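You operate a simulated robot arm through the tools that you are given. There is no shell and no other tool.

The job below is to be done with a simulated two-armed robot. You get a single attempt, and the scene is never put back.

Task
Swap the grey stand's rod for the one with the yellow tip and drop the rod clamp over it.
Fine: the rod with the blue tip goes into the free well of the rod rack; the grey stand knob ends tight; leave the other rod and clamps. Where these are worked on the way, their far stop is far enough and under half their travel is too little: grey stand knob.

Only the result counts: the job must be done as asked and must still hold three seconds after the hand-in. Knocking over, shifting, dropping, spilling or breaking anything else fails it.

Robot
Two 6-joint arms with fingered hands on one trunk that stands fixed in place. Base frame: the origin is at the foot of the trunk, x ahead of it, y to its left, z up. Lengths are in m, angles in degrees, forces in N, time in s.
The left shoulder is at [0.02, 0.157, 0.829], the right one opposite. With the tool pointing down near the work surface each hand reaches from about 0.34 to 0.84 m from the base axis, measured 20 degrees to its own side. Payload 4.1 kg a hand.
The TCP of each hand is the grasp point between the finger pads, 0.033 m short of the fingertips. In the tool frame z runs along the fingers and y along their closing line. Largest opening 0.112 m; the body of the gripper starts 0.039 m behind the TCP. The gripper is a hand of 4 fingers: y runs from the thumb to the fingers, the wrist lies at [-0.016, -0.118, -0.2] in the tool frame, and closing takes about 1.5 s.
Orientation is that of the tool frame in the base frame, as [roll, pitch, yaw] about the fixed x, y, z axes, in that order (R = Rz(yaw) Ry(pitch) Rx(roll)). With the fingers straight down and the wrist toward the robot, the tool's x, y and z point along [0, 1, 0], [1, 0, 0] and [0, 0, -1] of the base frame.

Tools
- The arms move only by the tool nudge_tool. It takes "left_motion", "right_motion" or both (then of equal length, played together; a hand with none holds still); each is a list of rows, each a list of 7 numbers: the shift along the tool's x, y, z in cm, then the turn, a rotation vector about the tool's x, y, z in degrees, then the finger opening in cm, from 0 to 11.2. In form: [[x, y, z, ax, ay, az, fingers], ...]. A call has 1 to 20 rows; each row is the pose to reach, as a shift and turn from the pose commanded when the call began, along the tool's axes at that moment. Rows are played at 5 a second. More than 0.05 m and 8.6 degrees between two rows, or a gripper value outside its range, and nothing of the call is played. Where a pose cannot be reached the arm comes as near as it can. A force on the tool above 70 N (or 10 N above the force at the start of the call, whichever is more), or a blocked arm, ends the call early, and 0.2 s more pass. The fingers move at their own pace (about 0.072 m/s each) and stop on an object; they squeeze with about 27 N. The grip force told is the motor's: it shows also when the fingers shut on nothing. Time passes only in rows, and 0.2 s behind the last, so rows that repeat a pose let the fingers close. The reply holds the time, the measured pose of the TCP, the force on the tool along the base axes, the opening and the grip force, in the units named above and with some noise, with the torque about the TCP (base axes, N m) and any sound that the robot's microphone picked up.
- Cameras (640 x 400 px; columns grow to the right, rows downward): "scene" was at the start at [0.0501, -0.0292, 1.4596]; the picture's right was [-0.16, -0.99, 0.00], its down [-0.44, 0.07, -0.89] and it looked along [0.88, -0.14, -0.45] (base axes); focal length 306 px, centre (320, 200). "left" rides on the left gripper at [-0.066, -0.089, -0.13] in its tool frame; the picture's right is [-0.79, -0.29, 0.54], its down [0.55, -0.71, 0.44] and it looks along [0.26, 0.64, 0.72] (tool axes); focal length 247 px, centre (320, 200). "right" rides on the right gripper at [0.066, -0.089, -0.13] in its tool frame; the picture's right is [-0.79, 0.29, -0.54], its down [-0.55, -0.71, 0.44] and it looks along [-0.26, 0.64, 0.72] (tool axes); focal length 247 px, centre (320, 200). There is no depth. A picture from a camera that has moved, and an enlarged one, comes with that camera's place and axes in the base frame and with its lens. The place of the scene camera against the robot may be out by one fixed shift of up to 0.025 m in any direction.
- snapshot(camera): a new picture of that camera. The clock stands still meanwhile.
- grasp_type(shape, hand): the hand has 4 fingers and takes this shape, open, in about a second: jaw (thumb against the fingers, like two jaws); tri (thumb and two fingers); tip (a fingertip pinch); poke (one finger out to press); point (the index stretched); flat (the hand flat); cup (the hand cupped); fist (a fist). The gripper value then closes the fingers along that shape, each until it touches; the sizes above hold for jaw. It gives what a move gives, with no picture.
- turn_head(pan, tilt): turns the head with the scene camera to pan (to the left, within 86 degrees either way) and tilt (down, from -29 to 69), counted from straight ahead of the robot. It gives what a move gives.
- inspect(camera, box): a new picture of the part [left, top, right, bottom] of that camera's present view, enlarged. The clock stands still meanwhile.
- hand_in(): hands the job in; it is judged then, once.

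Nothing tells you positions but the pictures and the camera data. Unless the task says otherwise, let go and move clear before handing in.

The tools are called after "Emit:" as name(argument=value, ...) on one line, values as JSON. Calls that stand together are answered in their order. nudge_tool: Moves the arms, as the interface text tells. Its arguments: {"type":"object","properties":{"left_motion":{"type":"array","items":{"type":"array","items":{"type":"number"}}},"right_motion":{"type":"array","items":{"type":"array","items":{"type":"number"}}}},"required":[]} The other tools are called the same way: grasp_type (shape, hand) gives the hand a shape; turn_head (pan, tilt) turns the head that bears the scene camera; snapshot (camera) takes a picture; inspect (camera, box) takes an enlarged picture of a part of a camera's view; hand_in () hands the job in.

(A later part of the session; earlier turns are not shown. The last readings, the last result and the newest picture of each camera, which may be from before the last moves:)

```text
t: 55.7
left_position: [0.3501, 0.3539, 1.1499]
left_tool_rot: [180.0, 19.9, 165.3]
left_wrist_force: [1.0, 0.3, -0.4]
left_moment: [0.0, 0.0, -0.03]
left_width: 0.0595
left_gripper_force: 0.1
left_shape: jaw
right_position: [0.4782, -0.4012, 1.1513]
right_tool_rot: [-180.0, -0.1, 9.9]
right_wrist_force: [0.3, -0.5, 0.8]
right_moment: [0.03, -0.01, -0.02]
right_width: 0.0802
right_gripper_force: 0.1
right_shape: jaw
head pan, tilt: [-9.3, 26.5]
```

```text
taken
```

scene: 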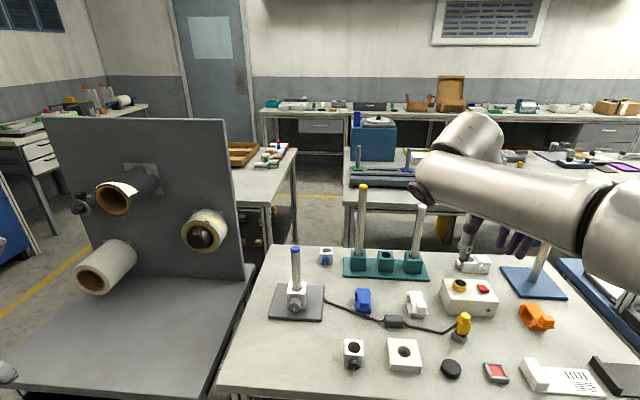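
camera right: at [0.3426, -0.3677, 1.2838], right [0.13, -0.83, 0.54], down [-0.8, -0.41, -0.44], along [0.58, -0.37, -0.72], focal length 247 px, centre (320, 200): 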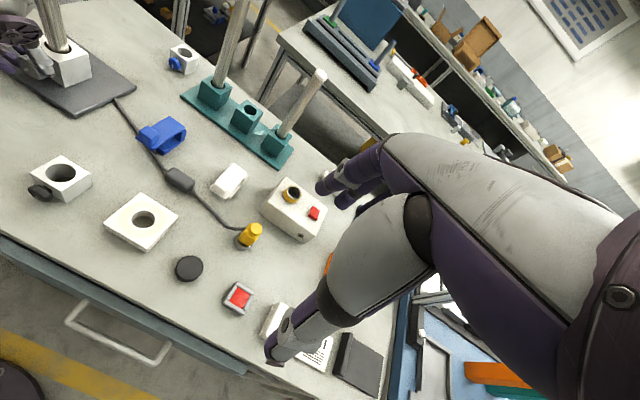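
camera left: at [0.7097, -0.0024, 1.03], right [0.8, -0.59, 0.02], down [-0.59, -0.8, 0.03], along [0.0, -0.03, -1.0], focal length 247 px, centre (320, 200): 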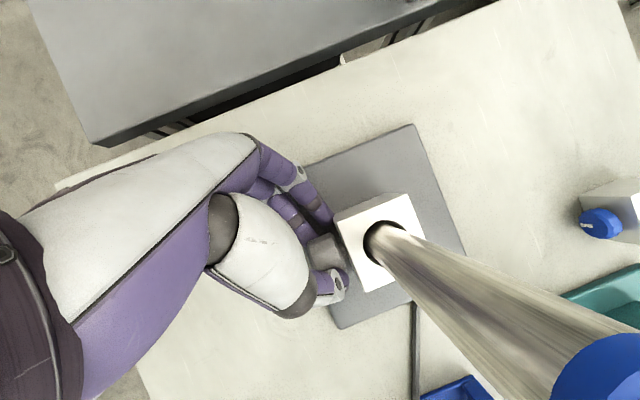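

Emit:
nudge_tool(right_motion=[[0.8, -0.8, 0.3, 0, 8.2, 0, 8], [1.6, -1.6, 0.6, 0, 16.4, 0, 8], [2.4, -2.4, 0.8, 0, 24.6, 0, 8], [3.2, -3.2, 1.1, 0, 32.8, 0, 8], [4, -3.9, 1.4, 0, 41, 0, 8], [4.8, -4.7, 1.7, 0, 49.2, 0, 8], [5.6, -5.5, 1.9, 0, 57.4, 0, 8], [6.4, -6.3, 2.2, 0, 65.6, 0, 8], [7.2, -7.1, 2.5, 0, 73.8, 0, 8], [8, -7.9, 2.8, 0, 82, 0, 8], [8.8, -8.6, 3, 0, 90, 0, 8], [8.8, -8.6, 3, 0, 90, 0, 8]])

Emit:
snapshot(scene="x", camera="scene")

Emit:
snapshot(camera="right")

```text
t: 58.3
left_position: [0.3504, 0.3532, 1.1499]
left_tool_rot: [-179.9, 19.9, 165.2]
left_wrist_force: [0.0, -0.5, 0.3]
left_moment: [-0.01, 0.03, -0.03]
left_width: 0.0595
left_gripper_force: 0.1
left_shape: jaw
right_position: [0.5644, -0.3489, 1.3774]
right_tool_rot: [-171.1, -79.1, 2.3]
right_wrist_force: [0.2, 0.1, 0.0]
right_moment: [0.03, 0.02, 0.01]
right_width: 0.0802
right_gripper_force: 0.0
right_shape: jaw
right hand out of reach, approached as far as the arm can: row 7, 8, 9, 10, 11, 12
head pan, tilt: [-9.3, 26.5]
```

```text
taken
```

scene: 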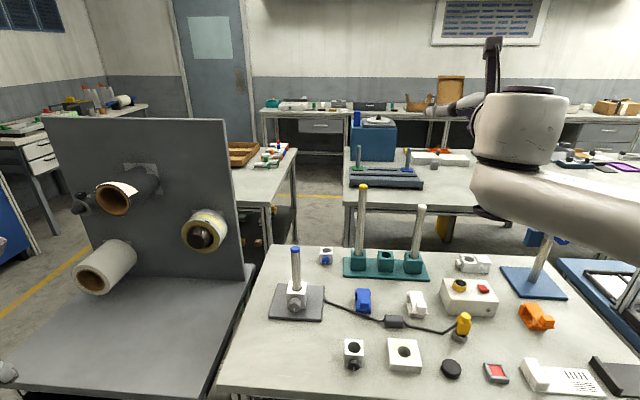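

```text
taken
camera right: at [0.4344, -0.2854, 1.469], right [-0.61, -0.39, -0.68], down [0.18, 0.78, -0.6], along [0.77, -0.49, -0.41], focal length 247 px, centre (320, 200)
```

right: 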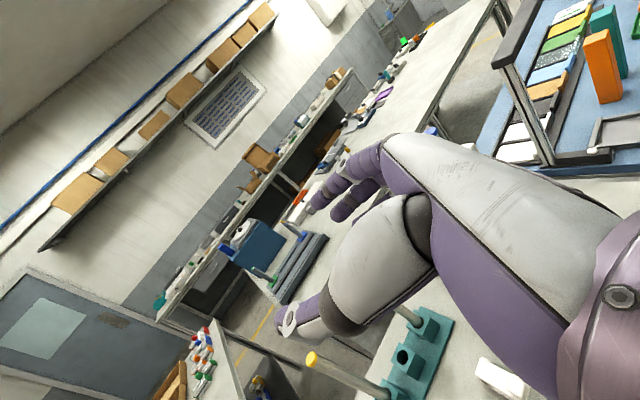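

The reach limit stopped the pitch there, but the hand now points forward at about 11° below horizontal with ψ≈11°, which suits a side grasp. I move in this orientation forward and down toward the stand, in steps.

Emit:
nudge_tool(right_motion=[[-2.7, -2.2, 1.9, 0, 0, 0, 8], [-5.4, -4.3, 3.9, 0, 0, 0, 8], [-8.1, -6.5, 5.8, 0, 0, 0, 8], [-10.8, -8.7, 7.7, 0, 0, 0, 8], [-13.5, -10.8, 9.7, 0, 0, 0, 8], [-16.2, -13, 11.6, 0, 0, 0, 8], [-16.2, -13, 11.6, 0, 0, 0, 8]])

Emit:
snapshot(camera="scene")

```text
t: 59.9
left_position: [0.3489, 0.3523, 1.1498]
left_tool_rot: [-179.9, 19.8, 165.2]
left_wrist_force: [0.4, -0.6, 0.3]
left_moment: [-0.01, 0.02, 0.01]
left_width: 0.0596
left_gripper_force: 0.1
left_shape: jaw
right_position: [0.6734, -0.2218, 1.3348]
right_tool_rot: [-171.8, -75.6, 3.2]
right_wrist_force: [0.5, 0.3, 0.3]
right_moment: [-0.02, 0.0, 0.01]
right_width: 0.0804
right_gripper_force: 0.0
right_shape: jaw
right hand out of reach, approached as far as the arm can: row 1, 2, 3, 4, 5, 6, 7
head pan, tilt: [-9.3, 26.5]
```

```text
taken
```

scene: 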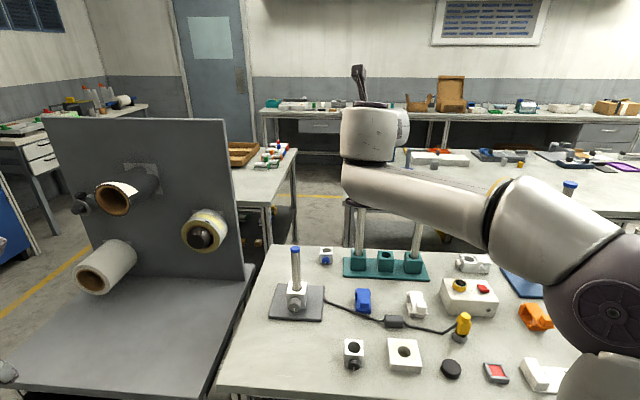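

The arm is stretched upward in an awkward branch. I reverse to a feasible downward-pitched pose first, then I'll extend forward before raising the pitch.

Emit:
nudge_tool(right_motion=[[-3.2, 1.1, -1, 0, -6, 0, 8], [-6.5, 2.3, -2, 0, -12, 0, 8], [-9.7, 3.4, -3, 0, -18, 0, 8], [-13, 4.5, -4, 0, -24, 0, 8], [-16.2, 5.7, -5, 0, -30, 0, 8], [-19.5, 6.8, -6, 0, -36, 0, 8], [-22.7, 7.9, -7, 0, -42, 0, 8], [-26, 9, -8, 0, -42, 0, 8], [-26, 9, -8, 0, -42, 0, 8]])

Emit:
snapshot(camera="scene")

```text
t: 61.9
left_position: [0.3497, 0.3519, 1.1502]
left_tool_rot: [-179.9, 20.0, 165.2]
left_wrist_force: [0.4, -0.3, -0.3]
left_moment: [-0.01, 0.02, 0.02]
left_width: 0.0599
left_gripper_force: 0.1
left_shape: jaw
right_position: [0.5543, -0.3267, 1.098]
right_tool_rot: [-177.6, -33.5, 9.8]
right_wrist_force: [-0.2, 0.1, -0.2]
right_moment: [0.01, 0.04, -0.01]
right_width: 0.0803
right_gripper_force: 0.0
right_shape: jaw
head pan, tilt: [-9.3, 26.5]
```

```text
taken
```

scene: 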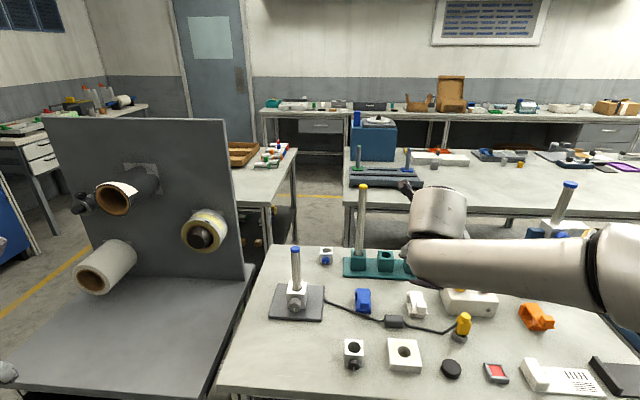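

Emit:
nudge_tool(right_motion=[[0.8, 0.6, 3.5, 0, 0, 0, 8], [1.65, 1.2, 6.9, 0, 0, 0, 8], [2.5, 1.8, 10.4, 0, 0, 0, 8], [3.3, 2.4, 13.85, 0, 0, 0, 8], [3.3, 2.4, 13.85, 0, 8, 0, 8], [3.3, 2.4, 13.85, 0, 16, 0, 8], [3.3, 2.4, 13.85, 0, 24, 0, 8], [3.3, 2.4, 13.85, 0, 32, 0, 8], [3.3, 2.4, 13.85, 0, 32, 0, 8]])

Emit:
snapshot(camera="scene")

```text
t: 63.9
left_position: [0.3495, 0.3536, 1.15]
left_tool_rot: [-179.9, 19.9, 165.3]
left_wrist_force: [-0.4, -0.2, 0.4]
left_moment: [0.01, -0.03, 0.01]
left_width: 0.0591
left_gripper_force: 0.0
left_shape: jaw
right_position: [0.759, -0.3572, 1.1306]
right_tool_rot: [-173.3, -61.0, 5.3]
right_wrist_force: [-0.4, 1.0, 0.0]
right_moment: [0.0, -0.04, -0.01]
right_width: 0.0803
right_gripper_force: 0.0
right_shape: jaw
right hand out of reach, approached as far as the arm can: row 6, 7, 8, 9
head pan, tilt: [-9.3, 26.5]
```

```text
taken
```

scene: 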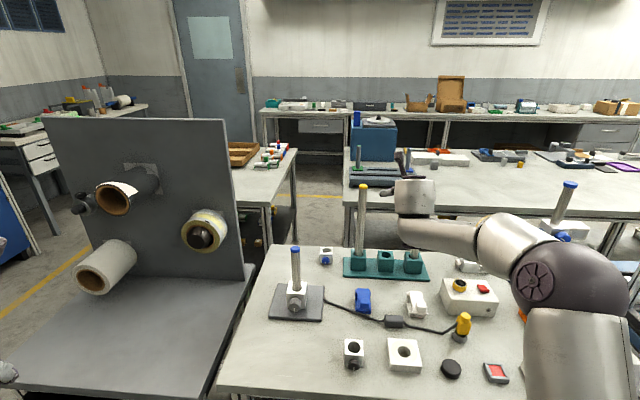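

Raising the pitch with this hand orientation forces the arm to stretch. I go back to a hand-down pose and will try the mirrored orientation (thumb on the right), which should align better with the outward elbow.

Emit:
nudge_tool(right_motion=[[-1, -0.5, -2.4, 0, -7.5, 0, 8], [-2.1, -1, -4.7, 0, -15, 0, 8], [-3.1, -1.6, -7, 0, -22.5, 0, 8], [-4.2, -2.1, -9.4, 0, -30, 0, 8], [-5.2, -2.6, -11.8, 0, -37.5, 0, 8], [-6.2, -3.1, -14.1, 0, -45, 0, 8], [-7.3, -3.6, -16.5, 0, -52.5, 0, 8], [-8.3, -4.1, -18.8, 0, -60, 0, 8], [-8.3, -4.1, -18.8, 0, -60, 0, 8]])

```text
t: 65.9
left_position: [0.3498, 0.3522, 1.15]
left_tool_rot: [-179.9, 19.9, 165.3]
left_wrist_force: [-1.1, -0.3, 0.2]
left_moment: [-0.01, 0.02, 0.03]
left_width: 0.0596
left_gripper_force: 0.0
left_shape: jaw
right_position: [0.5507, -0.3582, 1.1474]
right_tool_rot: [-176.7, -1.0, 11.1]
right_wrist_force: [-0.7, 0.1, -0.2]
right_moment: [-0.03, -0.01, -0.01]
right_width: 0.0799
right_gripper_force: 0.0
right_shape: jaw
head pan, tilt: [-9.3, 26.5]
```

Emit:
nudge_tool(right_motion=[[0, 0, 0, 0, 0, -7.9, 8], [0, 0, 0, 0, 0, -15.8, 8], [0, 0, 0, 0, 0, -23.7, 8], [0, 0, 0, 0, 0, -31.6, 8], [0, 0, 0, 0, 0, -39.5, 8], [0, 0, 0, 0, 0, -47.4, 8], [0, 0, 0, 0, 0, -55.3, 8], [0, 0, 0, 0, 0, -63.2, 8], [0, 0, 0, 0, 0, -71.1, 8], [0, 0, 0, 0, 0, -79, 8], [0, 0, 0, 0, 0, -86.9, 8], [0, 0, 0, 0, 0, -94.8, 8], [0, 0, 0, 0, 0, -102.7, 8], [0, 0, 0, 0, 0, -110.6, 8], [0, 0, 0, 0, 0, -118.5, 8], [0, 0, 0, 0, 0, -126.4, 8], [0, 0, 0, 0, 0, -134.3, 8], [0, 0, 0, 0, 0, -134.3, 8]])

Emit:
snapshot(camera="scene")

Emit:
snapshot(camera="right")

```text
t: 69.7
left_position: [0.3496, 0.3527, 1.1504]
left_tool_rot: [-179.9, 19.9, 165.2]
left_wrist_force: [-0.5, -0.2, -0.2]
left_moment: [0.01, -0.01, 0.0]
left_width: 0.0599
left_gripper_force: 0.1
left_shape: jaw
right_position: [0.5518, -0.3571, 1.149]
right_tool_rot: [176.9, -1.4, 145.6]
right_wrist_force: [-0.1, 0.6, -1.5]
right_moment: [-0.01, 0.03, -0.01]
right_width: 0.08
right_gripper_force: 0.0
right_shape: jaw
head pan, tilt: [-9.3, 26.5]
```

```text
taken
```

scene: 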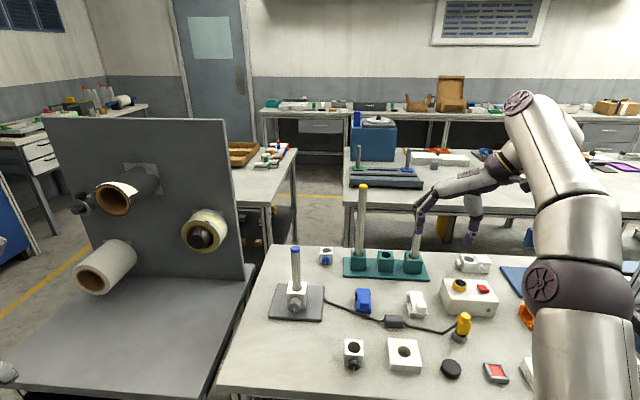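

```text
taken
camera right: at [0.4459, -0.4, 1.2765], right [0.81, -0.24, 0.53], down [0.06, -0.87, -0.49], along [0.58, 0.43, -0.69], focal length 247 px, centre (320, 200)
```

right: 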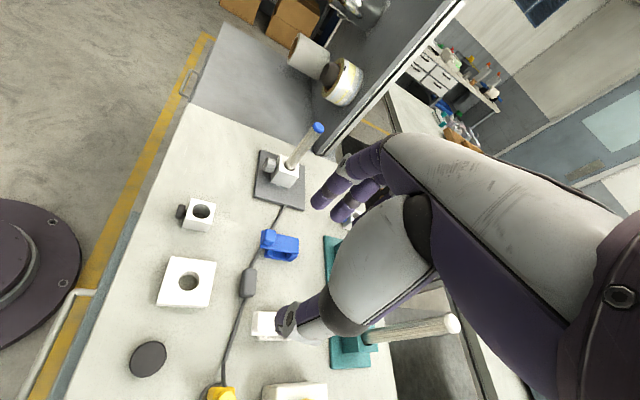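

Emit:
nudge_tool(right_motion=[[0, 0, 0, 0, -8, 0, 8], [0, 0, 0, 0, -16, 0, 8], [0, 0, 0, 0, -24, 0, 8], [0, 0, 0, 0, -32, 0, 8], [0, 0, 0, 0, -40, 0, 8], [0, 0, 0, 0, -48, 0, 8], [0, 0, 0, 0, -56, 0, 8], [0, 0, 0, 0, -64, 0, 8], [0, 0, 0, 0, -72, 0, 8], [0, 0, 0, 0, -80, 0, 8], [0, 0, 0, 0, -80, 0, 8]])

Emit:
snapshot(camera="scene")

```text
t: 72.1
left_position: [0.3504, 0.3526, 1.1504]
left_tool_rot: [-179.9, 19.8, 165.3]
left_wrist_force: [0.7, 0.4, 0.6]
left_moment: [-0.02, 0.0, 0.02]
left_width: 0.0595
left_gripper_force: 0.1
left_shape: jaw
right_position: [0.5515, -0.3566, 1.1478]
right_tool_rot: [165.0, 78.1, 130.7]
right_wrist_force: [0.6, 0.4, 0.3]
right_moment: [-0.03, 0.0, -0.01]
right_width: 0.0805
right_gripper_force: 0.0
right_shape: jaw
right hand out of reach, approached as far as the arm can: row 8
head pan, tilt: [-9.3, 26.5]
```

```text
taken
```

scene: 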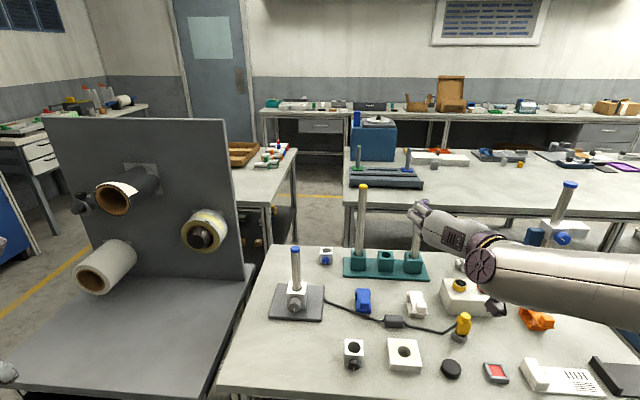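

The mirrored orientation works: the right hand now points forward, almost horizontal. I swing it toward the stand, staying in front of and above everything, with yaw about -15°.

Emit:
nudge_tool(right_motion=[[1.85, 3.3, -1.2, -2.7, -0.8, -1, 8], [3.7, 6.7, -2.3, -5.3, -1.6, -2, 8], [5.5, 10, -3.5, -8, -2.4, -3, 8], [7.4, 13.3, -4.7, -10.6, -3.1, -3.9, 8], [9.25, 16.7, -5.8, -13.3, -3.9, -4.9, 8], [11.1, 20, -7, -16, -4.7, -5.9, 8], [12.95, 23.3, -8.2, -18.6, -5.5, -6.9, 8], [12.95, 23.3, -8.2, -18.6, -5.5, -6.9, 8]])

Emit:
snapshot(camera="scene")

Emit:
snapshot(camera="right")

```text
t: 73.9
left_position: [0.3497, 0.3522, 1.1492]
left_tool_rot: [-179.9, 19.9, 165.2]
left_wrist_force: [-1.0, -0.4, -0.4]
left_moment: [0.01, 0.0, -0.02]
left_width: 0.0597
left_gripper_force: 0.0
left_shape: jaw
right_position: [0.6021, -0.1002, 1.0493]
right_tool_rot: [-170.4, 84.2, 174.2]
right_wrist_force: [-0.1, 0.1, -0.3]
right_moment: [-0.04, 0.0, 0.03]
right_width: 0.0801
right_gripper_force: 0.0
right_shape: jaw
head pan, tilt: [-9.3, 26.5]
```

```text
taken
```

scene: 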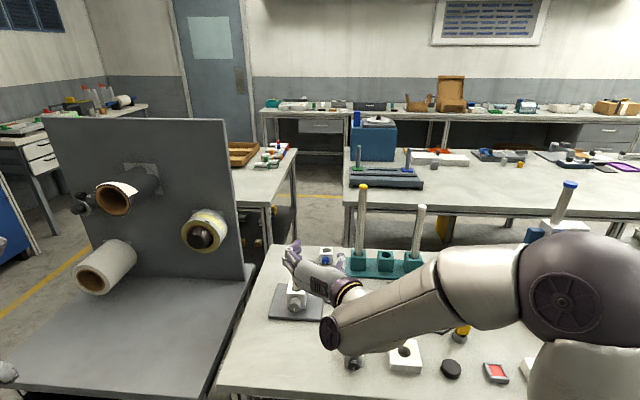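

```text
taken
camera right: at [0.4479, -0.1501, 0.9998], right [-0.36, 0.41, 0.84], down [0.29, -0.8, 0.52], along [0.89, 0.43, 0.18], focal length 247 px, centre (320, 200)
```

right: 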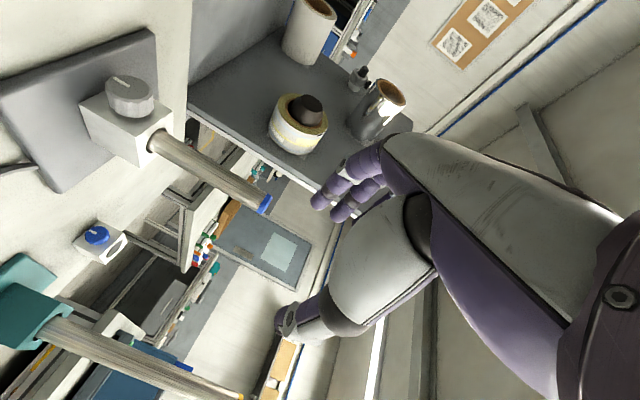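

The rod and bore project within 2–3 px of my estimates, so positions are good. I go to the pre-grasp point in front of the rod at z≈0.945.

Emit:
nudge_tool(right_motion=[[2.5, 1.8, 0.7, 0, 0, 0, 8], [5, 3.65, 1.45, 0, 0, 0, 8], [7.5, 5.5, 2.2, 0, 0, 0, 8], [10.04, 7.3, 2.9, 0, 0, 0, 8], [10.04, 7.3, 2.9, 0, 0, 0, 8]])

Emit:
snapshot(camera="right")

Emit:
inspect(camera="scene", box=[240, 220, 400, 340])

```text
t: 75.1
left_position: [0.3504, 0.3518, 1.1494]
left_tool_rot: [-180.0, 19.9, 165.3]
left_wrist_force: [-0.1, 0.0, 0.4]
left_moment: [0.04, 0.0, -0.01]
left_width: 0.0599
left_gripper_force: 0.0
left_shape: jaw
right_position: [0.6385, -0.0362, 0.9474]
right_tool_rot: [-169.6, 84.3, 175.1]
right_wrist_force: [0.1, 1.1, 0.1]
right_moment: [0.0, 0.02, 0.03]
right_width: 0.0801
right_gripper_force: 0.1
right_shape: jaw
head pan, tilt: [-9.3, 26.5]
```

```text
taken
camera right: at [0.4834, -0.0874, 0.8969], right [-0.36, 0.41, 0.84], down [0.29, -0.8, 0.52], along [0.89, 0.43, 0.18], focal length 247 px, centre (320, 200)
```

right: 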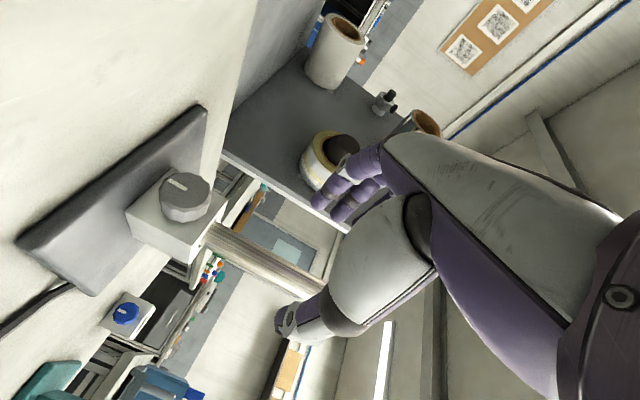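

```text
3.33 times, centred on (320, 280) of scene
camera zoom: at [0.05, -0.0292, 1.4596], right [-0.16, -0.99, 0.0], down [-0.44, 0.07, -0.9], along [0.88, -0.14, -0.45], focal length 1019 px, centre (320, -67)
```

zoom: 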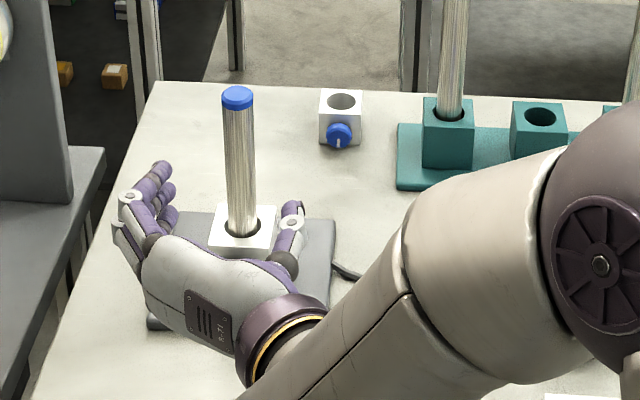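

Emit:
nudge_tool(right_motion=[[-0.3, 0, 3.0, 0, 0, 0, 8], [-0.6, 0, 6.0, 0, 0, 0, 8], [-0.9, 0, 9.0, 0, 0, 0, 8], [-0.9, 0, 9.0, 0, 0, 0, 8]])

Emit:
inspect(camera="scene", box=[240, 220, 400, 340])

Emit:
snapshot(camera="right")

```text
t: 76.1
left_position: [0.3506, 0.3522, 1.1493]
left_tool_rot: [-179.9, 19.9, 165.2]
left_wrist_force: [0.2, 0.9, 0.4]
left_moment: [0.0, 0.04, 0.01]
left_width: 0.0595
left_gripper_force: 0.1
left_shape: jaw
right_position: [0.7267, -0.0608, 0.9461]
right_tool_rot: [-169.2, 84.2, 175.5]
right_wrist_force: [-0.2, 0.9, -0.6]
right_moment: [-0.04, 0.03, -0.02]
right_width: 0.0801
right_gripper_force: 0.1
right_shape: jaw
head pan, tilt: [-9.3, 26.5]
```

```text
3.33 times, centred on (320, 280) of scene
camera zoom: at [0.05, -0.0292, 1.4596], right [-0.16, -0.99, 0.0], down [-0.44, 0.07, -0.9], along [0.88, -0.14, -0.45], focal length 1019 px, centre (320, -67)
```

zoom: 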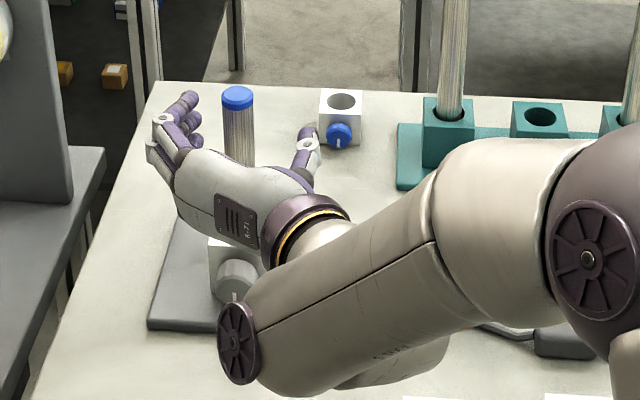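

```text
taken
camera right: at [0.5713, -0.1123, 0.8963], right [-0.36, 0.41, 0.84], down [0.29, -0.8, 0.52], along [0.89, 0.43, 0.17], focal length 247 px, centre (320, 200)
```

right: 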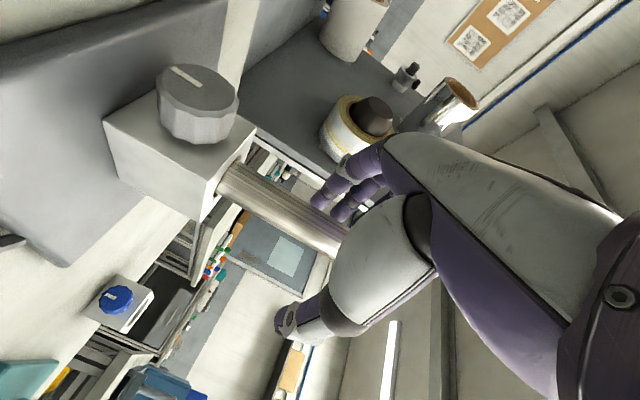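

Emit:
nudge_tool(right_motion=[[0, 0, 0, 0, 0, 0, 6], [0, 0, 0, 0, 0, 0, 4.5], [0, 0, 0, 0, 0, 0, 3.5], [0, 0, 0, 0, 0, 0, 2.5], [0, 0, 0, 0, 0, 0, 1.5], [0, 0, 0, 0, 0, 0, 0.5], [0, 0, 0, 0, 0, 0, 0], [0, 0, 0, 0, 0, 0, 0]])

Emit:
snapshot(camera="right")

```text
t: 77.9
left_position: [0.3498, 0.3525, 1.1493]
left_tool_rot: [-179.9, 19.8, 165.2]
left_wrist_force: [0.2, -0.2, 1.0]
left_moment: [-0.03, 0.04, -0.03]
left_width: 0.0597
left_gripper_force: 0.0
left_shape: jaw
right_position: [0.7256, -0.0606, 0.9468]
right_tool_rot: [-170.4, 84.4, 174.4]
right_wrist_force: [0.3, 0.7, -0.3]
right_moment: [-0.03, -0.03, 0.0]
right_width: 0.0108
right_gripper_force: 26.8
right_shape: jaw
head pan, tilt: [-9.3, 26.5]
```

```text
taken
camera right: at [0.5712, -0.1122, 0.8964], right [-0.36, 0.41, 0.84], down [0.29, -0.8, 0.52], along [0.89, 0.43, 0.17], focal length 247 px, centre (320, 200)
```

right: 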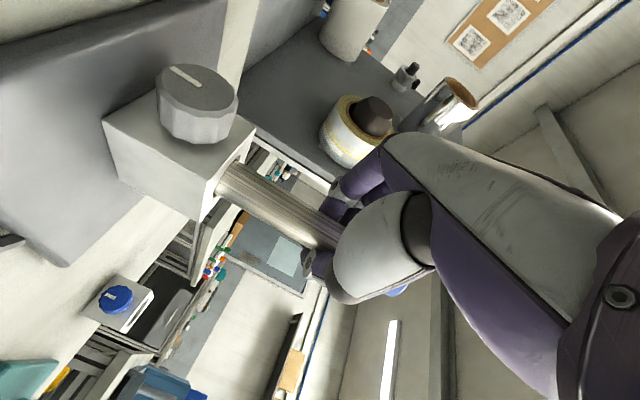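

Emit:
inspect(camera="right", box=[200, 120, 460, 330])

Emit:
inspect(camera="scene", box=[260, 220, 360, 300])

```text
1.90 times, centred on (330, 225) of right
camera zoom: at [0.5712, -0.1122, 0.8964], right [-0.36, 0.41, 0.84], down [0.29, -0.8, 0.52], along [0.89, 0.43, 0.17], focal length 470 px, centre (301, 152)
```

zoom: 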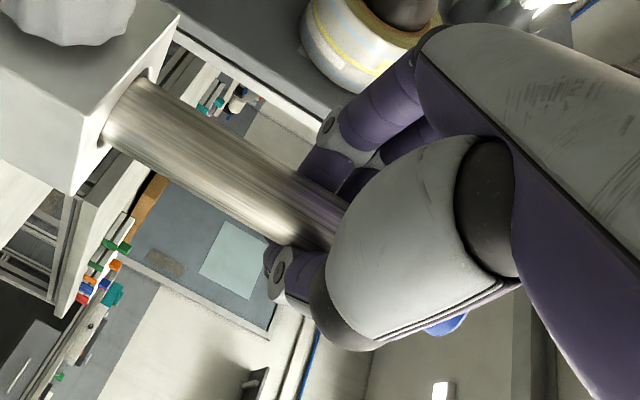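

```text
5.00 times, centred on (310, 260) of scene
camera zoom: at [0.0501, -0.0292, 1.4596], right [-0.16, -0.99, 0.0], down [-0.44, 0.07, -0.89], along [0.88, -0.14, -0.45], focal length 1529 px, centre (370, -100)
```

zoom: 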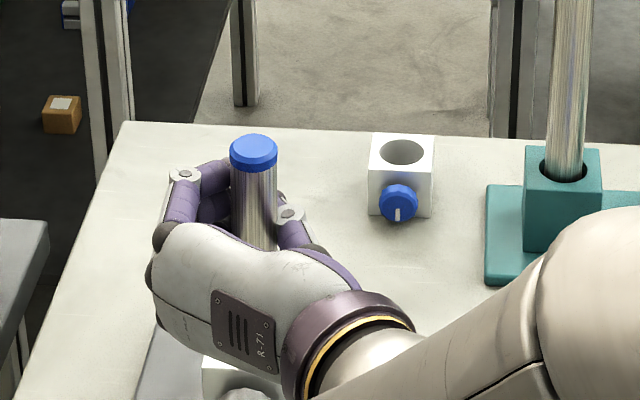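

The hand has wrapped around the rod. I test with a 2 cm lift.

Emit:
nudge_tool(right_motion=[[-0.5, 0, -0.05, 0, 0, 0, 0], [-1.0, -0.02, -0.1, 0, 0, 0, 0], [-1.5, -0.03, -0.15, 0, 0, 0, 0], [-2.0, -0.03, -0.2, 0, 0, 0, 0], [-2.0, -0.03, -0.2, 0, 0, 0, 0]])

Emit:
inspect(camera="right", box=[100, 50, 460, 330])

Emit:
inspect(camera="scene", box=[260, 220, 360, 300])

```text
t: 79.1
left_position: [0.3504, 0.3519, 1.1492]
left_tool_rot: [-179.9, 20.0, 165.3]
left_wrist_force: [-0.4, -0.8, 0.6]
left_moment: [0.0, 0.01, -0.02]
left_width: 0.0594
left_gripper_force: 0.1
left_shape: jaw
right_position: [0.7251, -0.0587, 0.9654]
right_tool_rot: [-170.2, 84.3, 174.5]
right_wrist_force: [0.4, 0.3, -1.0]
right_moment: [-0.01, -0.01, -0.01]
right_width: 0.0108
right_gripper_force: 26.8
right_shape: jaw
head pan, tilt: [-9.3, 26.5]
```

```text
1.43 times, centred on (280, 190) of right
camera zoom: at [0.5701, -0.1103, 0.9162], right [-0.36, 0.41, 0.84], down [0.29, -0.8, 0.52], along [0.89, 0.43, 0.17], focal length 353 px, centre (377, 214)
```

zoom: 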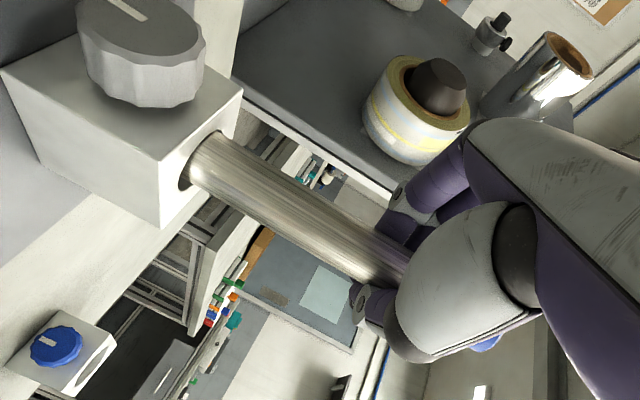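

```text
5.00 times, centred on (310, 260) of scene
camera zoom: at [0.0502, -0.0292, 1.4596], right [-0.16, -0.99, 0.0], down [-0.44, 0.07, -0.89], along [0.88, -0.14, -0.45], focal length 1529 px, centre (370, -100)
```

zoom: 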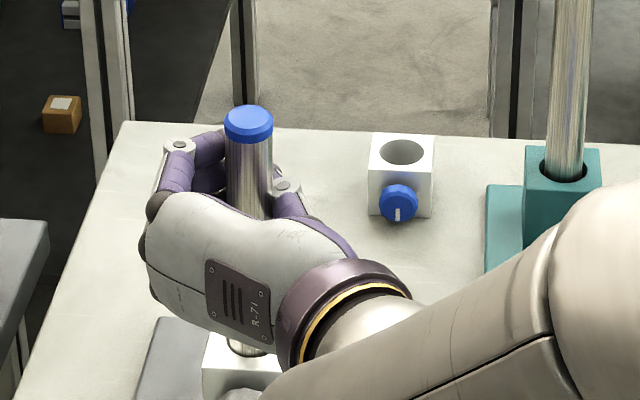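

The rod comes up with the hand. I lift another 7 cm to clear the stand's bore.

Emit:
nudge_tool(right_motion=[[-1.2, 0, -0.1, 0, 0, 0, 0], [-2.4, -0.05, -0.25, 0, 0, 0, 0], [-3.6, -0.06, -0.35, 0, 0, 0, 0], [-4.8, -0.08, -0.5, 0, 0, 0, 0], [-6, -0.1, -0.6, 0, 0, 0, 0], [-7, -0.12, -0.7, 0, 0, 0, 0], [-7, -0.12, -0.7, 0, 0, 0, 0]])

Emit:
snapshot(camera="right")

Emit:
inspect(camera="scene", box=[240, 200, 400, 330])

```text
t: 80.7
left_position: [0.3493, 0.3523, 1.1493]
left_tool_rot: [-180.0, 19.8, 165.3]
left_wrist_force: [0.0, -0.5, 0.6]
left_moment: [-0.02, 0.0, -0.02]
left_width: 0.0597
left_gripper_force: 0.0
left_shape: jaw
right_position: [0.725, -0.0586, 1.038]
right_tool_rot: [-170.5, 84.3, 174.2]
right_wrist_force: [0.3, 0.3, -0.9]
right_moment: [-0.02, 0.01, 0.02]
right_width: 0.0107
right_gripper_force: 26.8
right_shape: jaw
head pan, tilt: [-9.3, 26.5]
```

```text
taken
camera right: at [0.5696, -0.1103, 0.9872], right [-0.36, 0.41, 0.84], down [0.29, -0.8, 0.52], along [0.89, 0.43, 0.17], focal length 247 px, centre (320, 200)
```

right: 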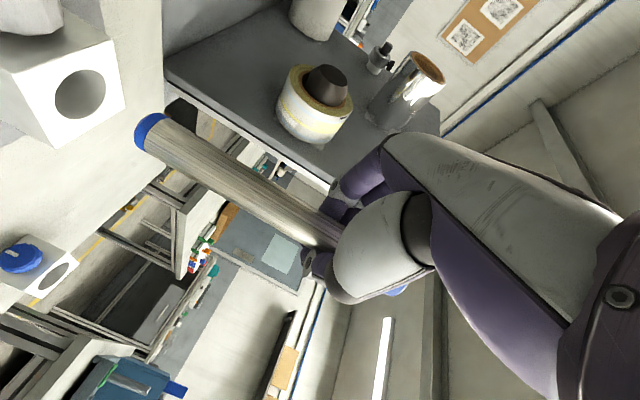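

```text
3.08 times, centred on (320, 265) of scene
camera zoom: at [0.0502, -0.0292, 1.4596], right [-0.16, -0.99, 0.0], down [-0.44, 0.07, -0.89], along [0.88, -0.14, -0.45], focal length 941 px, centre (320, 0)
```

zoom: 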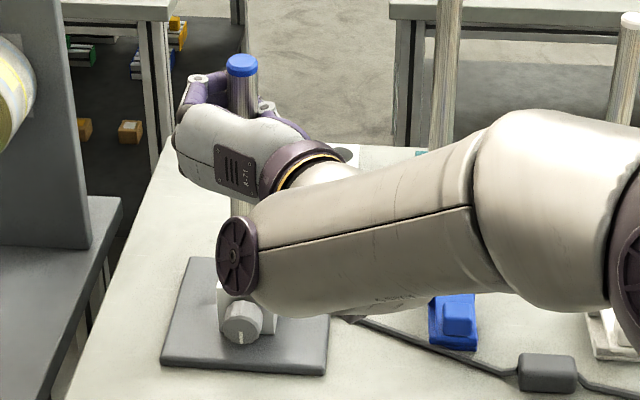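

The rod is clear: its bottom is at z≈0.907, 0.131 below the TCP, and it hangs vertical. I carry it across in front of the rack's middle well.

Emit:
nudge_tool(right_motion=[[0.1, -2.5, 0.85, 0.65, 0, 0.07, 0], [0.2, -5, 1.7, 1.3, 0, 0.13, 0], [0.3, -7.5, 2.55, 1.95, 0, 0.2, 0], [0.45, -10, 3.4, 2.6, 0, 0.26, 0], [0.6, -12.5, 4.25, 3.25, 0, 0.33, 0], [0.75, -15, 5.1, 3.9, 0, 0.4, 0], [0.9, -17.5, 5.95, 4.5, 0, 0.46, 0], [1.05, -20, 6.8, 5.2, 0, 0.52, 0], [1.2, -22.5, 7.65, 5.8, 0, 0.6, 0], [1.38, -25.13, 8.54, 6.47, 0.11, 0.65, 0], [1.38, -25.13, 8.54, 6.47, 0.11, 0.65, 0]])

Emit:
snapshot(camera="right")

Emit:
inspect(camera="scene", box=[300, 170, 500, 310])

```text
t: 83.1
left_position: [0.3505, 0.3532, 1.1489]
left_tool_rot: [-180.0, 19.9, 165.2]
left_wrist_force: [0.1, -0.6, 0.1]
left_moment: [-0.01, 0.0, 0.01]
left_width: 0.0597
left_gripper_force: 0.0
left_shape: jaw
right_position: [0.7406, -0.3237, 1.0196]
right_tool_rot: [-170.5, 84.3, 167.8]
right_wrist_force: [1.0, 0.3, -2.0]
right_moment: [-0.01, -0.03, 0.0]
right_width: 0.0108
right_gripper_force: 26.5
right_shape: jaw
head pan, tilt: [-9.3, 26.5]
```

```text
taken
camera right: at [0.581, -0.3572, 0.9692], right [-0.31, 0.45, 0.84], down [0.19, -0.83, 0.52], along [0.93, 0.33, 0.17], focal length 247 px, centre (320, 200)
```

right: 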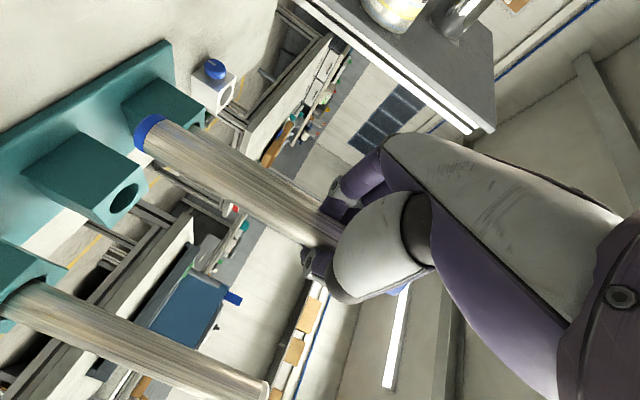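

```text
2.86 times, centred on (400, 240) of scene
camera zoom: at [0.0502, -0.0291, 1.4596], right [-0.16, -0.99, 0.0], down [-0.44, 0.07, -0.89], along [0.88, -0.14, -0.45], focal length 874 px, centre (91, 86)
```

zoom: 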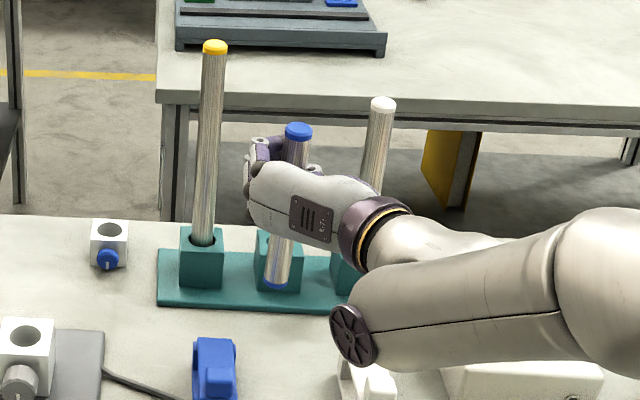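

Emit:
inspect(camera="right", box=[0, 80, 240, 280])

Emit:
inspect(camera="scene", box=[340, 230, 440, 290])

```text
2.00 times, centred on (120, 180) of right
camera zoom: at [0.581, -0.3572, 0.9692], right [-0.31, 0.45, 0.84], down [0.19, -0.83, 0.52], along [0.93, 0.33, 0.17], focal length 494 px, centre (720, 240)
```

zoom: 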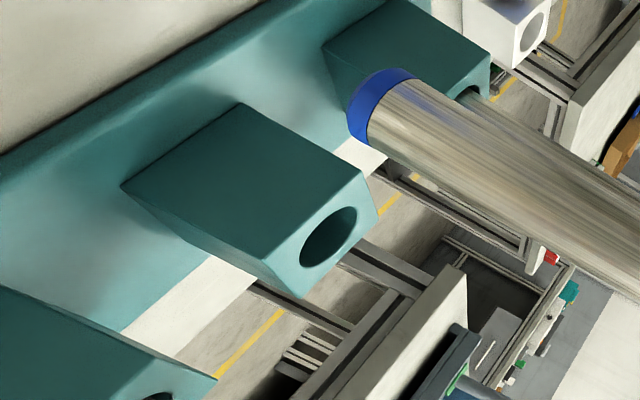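

```text
6.40 times, centred on (390, 260) of scene
camera zoom: at [0.0502, -0.0291, 1.4596], right [-0.16, -0.99, 0.0], down [-0.44, 0.07, -0.89], along [0.88, -0.14, -0.45], focal length 1957 px, centre (-128, -184)
```

zoom: 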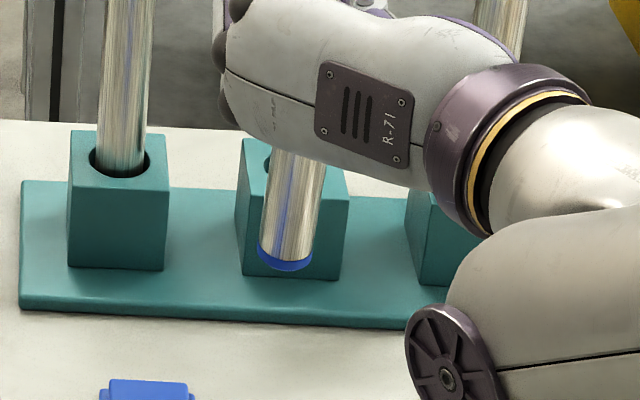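

Calibrating all views, the middle well is at about (0.8415, -0.364) with its top at z≈0.861. I advance over it with the rod's bottom about 2.7 cm above the well.

Emit:
nudge_tool(right_motion=[[-0.2, 0, 2.2, 0, 0, 0, 0], [-0.43, 0, 4.3, 0, 0, 0, 0], [-0.65, 0, 6.5, 0, 0, 0, 0], [-0.86, 0, 8.6, 0, 0, 0, 0], [-1.08, 0, 10.81, 0, 0, 0, 0], [-1.08, 0, 10.81, 0, 0, 0, 0]])

Emit:
snapshot(camera="right")

Emit:
inspect(camera="scene", box=[330, 180, 450, 290])

```text
t: 84.5
left_position: [0.3504, 0.3535, 1.15]
left_tool_rot: [-179.9, 19.9, 165.2]
left_wrist_force: [0.1, -0.5, -0.2]
left_moment: [-0.01, -0.01, 0.0]
left_width: 0.0598
left_gripper_force: 0.2
left_shape: jaw
right_position: [0.8405, -0.3646, 1.0191]
right_tool_rot: [-170.1, 84.4, 168.2]
right_wrist_force: [0.3, -0.2, -1.6]
right_moment: [-0.02, 0.0, 0.01]
right_width: 0.0107
right_gripper_force: 27.1
right_shape: jaw
head pan, tilt: [-9.3, 26.5]
```

```text
taken
camera right: at [0.6811, -0.3977, 0.9691], right [-0.31, 0.45, 0.84], down [0.19, -0.83, 0.52], along [0.93, 0.33, 0.17], focal length 247 px, centre (320, 200)
```

right: 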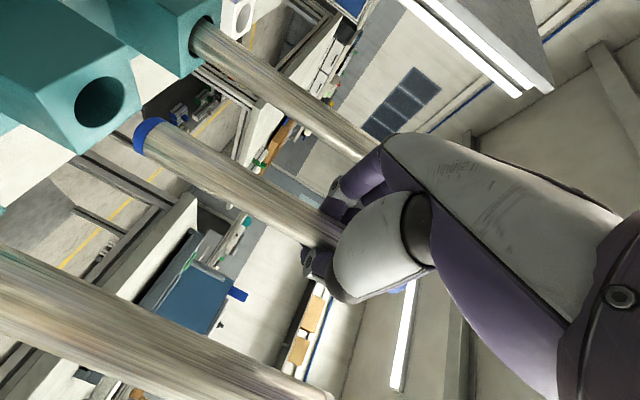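

```text
3.64 times, centred on (390, 235) of scene
camera zoom: at [0.0501, -0.0292, 1.4596], right [-0.16, -0.99, 0.0], down [-0.44, 0.07, -0.89], along [0.88, -0.14, -0.45], focal length 1112 px, centre (66, 73)
```

zoom: 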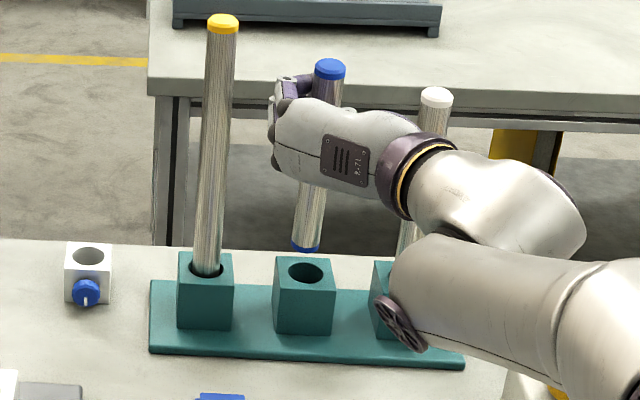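

Emit:
nudge_tool(right_motion=[[0.5, 0, 0, 0, 0, 0, 0], [1.0, -0.02, 0, 0, 0, 0, 0], [1.5, -0.03, 0, 0, 0, 0, 0], [2.0, -0.04, 0.02, 0, 0, 0, 0], [2.0, -0.04, 0.02, 0, 0, 0, 0]])

Emit:
inspect(camera="right", box=[40, 40, 240, 200])

Emit:
inspect(camera="scene", box=[350, 220, 430, 280])

```text
t: 85.7
left_position: [0.3503, 0.3523, 1.1512]
left_tool_rot: [-179.9, 19.8, 165.3]
left_wrist_force: [0.7, 0.6, -0.2]
left_moment: [0.01, 0.01, 0.02]
left_width: 0.0597
left_gripper_force: 0.0
left_shape: jaw
right_position: [0.8379, -0.3661, 0.999]
right_tool_rot: [-169.4, 84.4, 168.7]
right_wrist_force: [0.4, 0.5, -2.4]
right_moment: [-0.02, -0.02, 0.01]
right_width: 0.0108
right_gripper_force: 27.7
right_shape: jaw
head pan, tilt: [-9.3, 26.5]
```

```text
2.50 times, centred on (140, 120) of right
camera zoom: at [0.6782, -0.3983, 0.9496], right [-0.31, 0.45, 0.84], down [0.19, -0.83, 0.52], along [0.93, 0.33, 0.17], focal length 617 px, centre (770, 400)
```

zoom: 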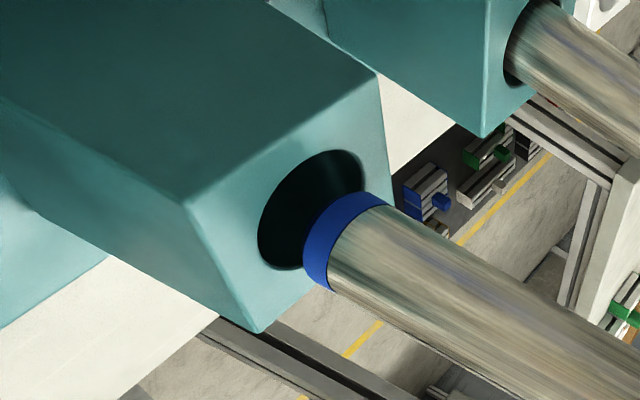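

```text
6.67 times, centred on (390, 250) of scene
camera zoom: at [0.0502, -0.0292, 1.4596], right [-0.16, -0.99, 0.0], down [-0.44, 0.07, -0.89], along [0.88, -0.14, -0.45], focal length 2038 px, centre (-147, -133)
```

zoom: 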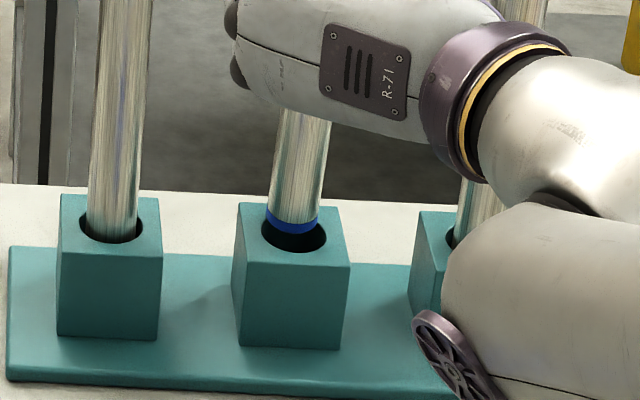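

Aligned within about 2 mm in both views. I lower slowly into the well with a 1.5 mm nudge to the left.

Emit:
nudge_tool(right_motion=[[0.3, 0.12, 0, 0, 0, 0, 0], [0.6, 0.14, 0.02, 0, 0, 0, 0], [0.9, 0.14, 0.04, 0, 0, 0, 0], [1.2, 0.14, 0.05, 0, 0, 0, 0], [1.5, 0.15, 0.06, 0, 0, 0, 0], [1.5, 0.15, 0.06, 0, 0, 0, 0]])

Emit:
inspect(camera="right", box=[0, 0, 240, 200])

Emit:
inspect(camera="scene", box=[350, 220, 430, 280])

```text
t: 87.1
left_position: [0.3507, 0.3531, 1.1496]
left_tool_rot: [-179.9, 20.0, 165.2]
left_wrist_force: [-0.3, 0.0, 0.4]
left_moment: [-0.02, 0.0, -0.03]
left_width: 0.0594
left_gripper_force: 0.0
left_shape: jaw
right_position: [0.8375, -0.3629, 0.985]
right_tool_rot: [-168.9, 84.3, 169.5]
right_wrist_force: [0.0, -0.8, -0.1]
right_moment: [0.04, 0.03, 0.01]
right_width: 0.0094
right_gripper_force: 26.8
right_shape: jaw
head pan, tilt: [-9.3, 26.5]
```

```text
2.00 times, centred on (120, 100) of right
camera zoom: at [0.6787, -0.3961, 0.9348], right [-0.31, 0.45, 0.84], down [0.19, -0.83, 0.52], along [0.93, 0.33, 0.17], focal length 494 px, centre (720, 400)
```

zoom: 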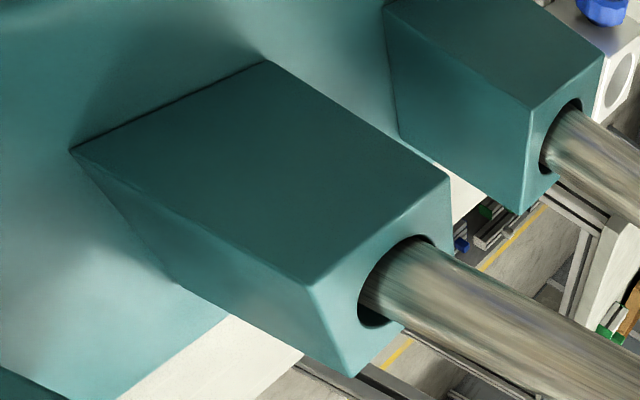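

```text
6.67 times, centred on (390, 250) of scene
camera zoom: at [0.0501, -0.0292, 1.4596], right [-0.16, -0.99, 0.0], down [-0.44, 0.07, -0.89], along [0.88, -0.14, -0.45], focal length 2038 px, centre (-147, -133)
```

zoom: 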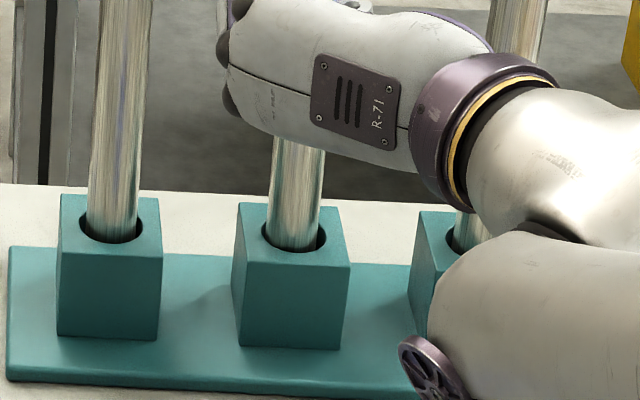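

The rod is entering the well. I keep lowering until it bottoms.

Emit:
nudge_tool(right_motion=[[0.5, 0.01, 0.05, 0, 0, 0, 0], [1.0, 0.02, 0.1, 0, 0, 0, 0], [1.5, 0.03, 0.15, 0, 0, 0, 0], [2.0, 0.03, 0.2, 0, 0, 0, 0], [2.5, 0.04, 0.25, 0, 0, 0, 0], [3.0, 0.05, 0.3, 0, 0, 0, 0]])

Emit:
inspect(camera="scene", box=[340, 170, 450, 280])

```text
t: 88.5
left_position: [0.3498, 0.353, 1.15]
left_tool_rot: [-179.9, 19.9, 165.2]
left_wrist_force: [-0.6, 0.4, 0.1]
left_moment: [0.01, -0.01, -0.02]
left_width: 0.0592
left_gripper_force: 0.0
left_shape: jaw
right_position: [0.8373, -0.3629, 0.9544]
right_tool_rot: [-170.1, 84.3, 168.1]
right_wrist_force: [-0.1, -0.8, -0.1]
right_moment: [0.01, 0.01, 0.01]
right_width: 0.0093
right_gripper_force: 27.0
right_shape: jaw
head pan, tilt: [-9.3, 26.5]
```

```text
3.64 times, centred on (395, 225) of scene
camera zoom: at [0.0501, -0.0292, 1.4596], right [-0.16, -0.99, 0.0], down [-0.44, 0.07, -0.89], along [0.88, -0.14, -0.45], focal length 1112 px, centre (47, 109)
```

zoom: 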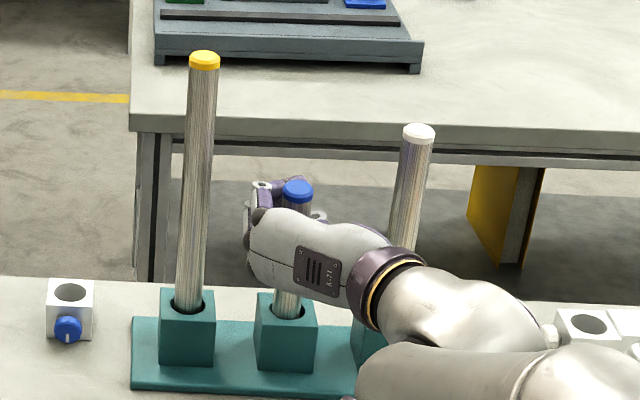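

The rod has dropped to the bottom of the well (tip now at z≈0.992). I open the hand partially and check before retreating.

Emit:
nudge_tool(right_motion=[[0, 0, 0, 0, 0, 0, 2], [0, 0, 0, 0, 0, 0, 3.5], [0, 0, 0, 0, 0, 0, 5], [0, 0, 0, 0, 0, 0, 6], [0, 0, 0, 0, 0, 0, 6]])

Emit:
snapshot(camera="right")

Emit:
inspect(camera="scene", box=[340, 170, 450, 280])

```text
t: 89.7
left_position: [0.3505, 0.3526, 1.1498]
left_tool_rot: [-179.9, 19.9, 165.2]
left_wrist_force: [-0.9, 0.7, 0.3]
left_moment: [0.0, -0.03, 0.0]
left_width: 0.0596
left_gripper_force: 0.1
left_shape: jaw
right_position: [0.8364, -0.3627, 0.954]
right_tool_rot: [-170.2, 84.2, 168.1]
right_wrist_force: [-0.6, 0.0, 0.2]
right_moment: [-0.01, -0.02, 0.04]
right_width: 0.0595
right_gripper_force: 0.0
right_shape: jaw
head pan, tilt: [-9.3, 26.5]
```

```text
taken
camera right: at [0.6775, -0.3959, 0.9047], right [-0.32, 0.45, 0.84], down [0.19, -0.83, 0.52], along [0.93, 0.33, 0.17], focal length 247 px, centre (320, 200)
```

right: 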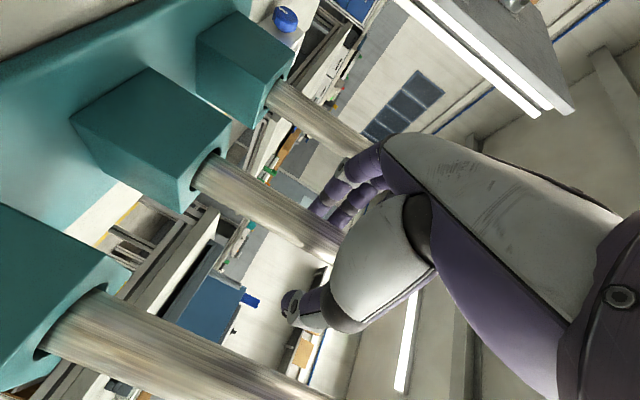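

```text
3.64 times, centred on (395, 225) of scene
camera zoom: at [0.0501, -0.0292, 1.4596], right [-0.16, -0.99, 0.0], down [-0.44, 0.07, -0.89], along [0.88, -0.14, -0.45], focal length 1112 px, centre (47, 109)
```

zoom: 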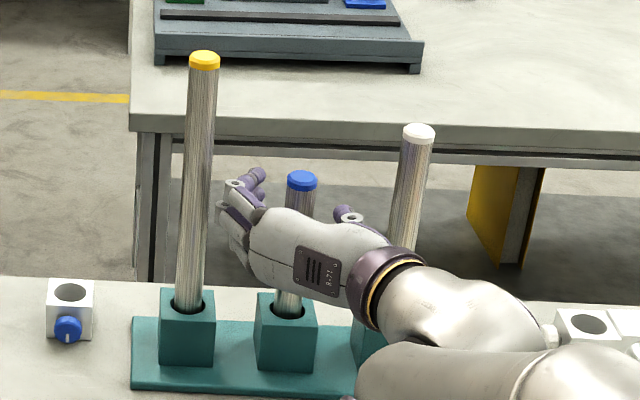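

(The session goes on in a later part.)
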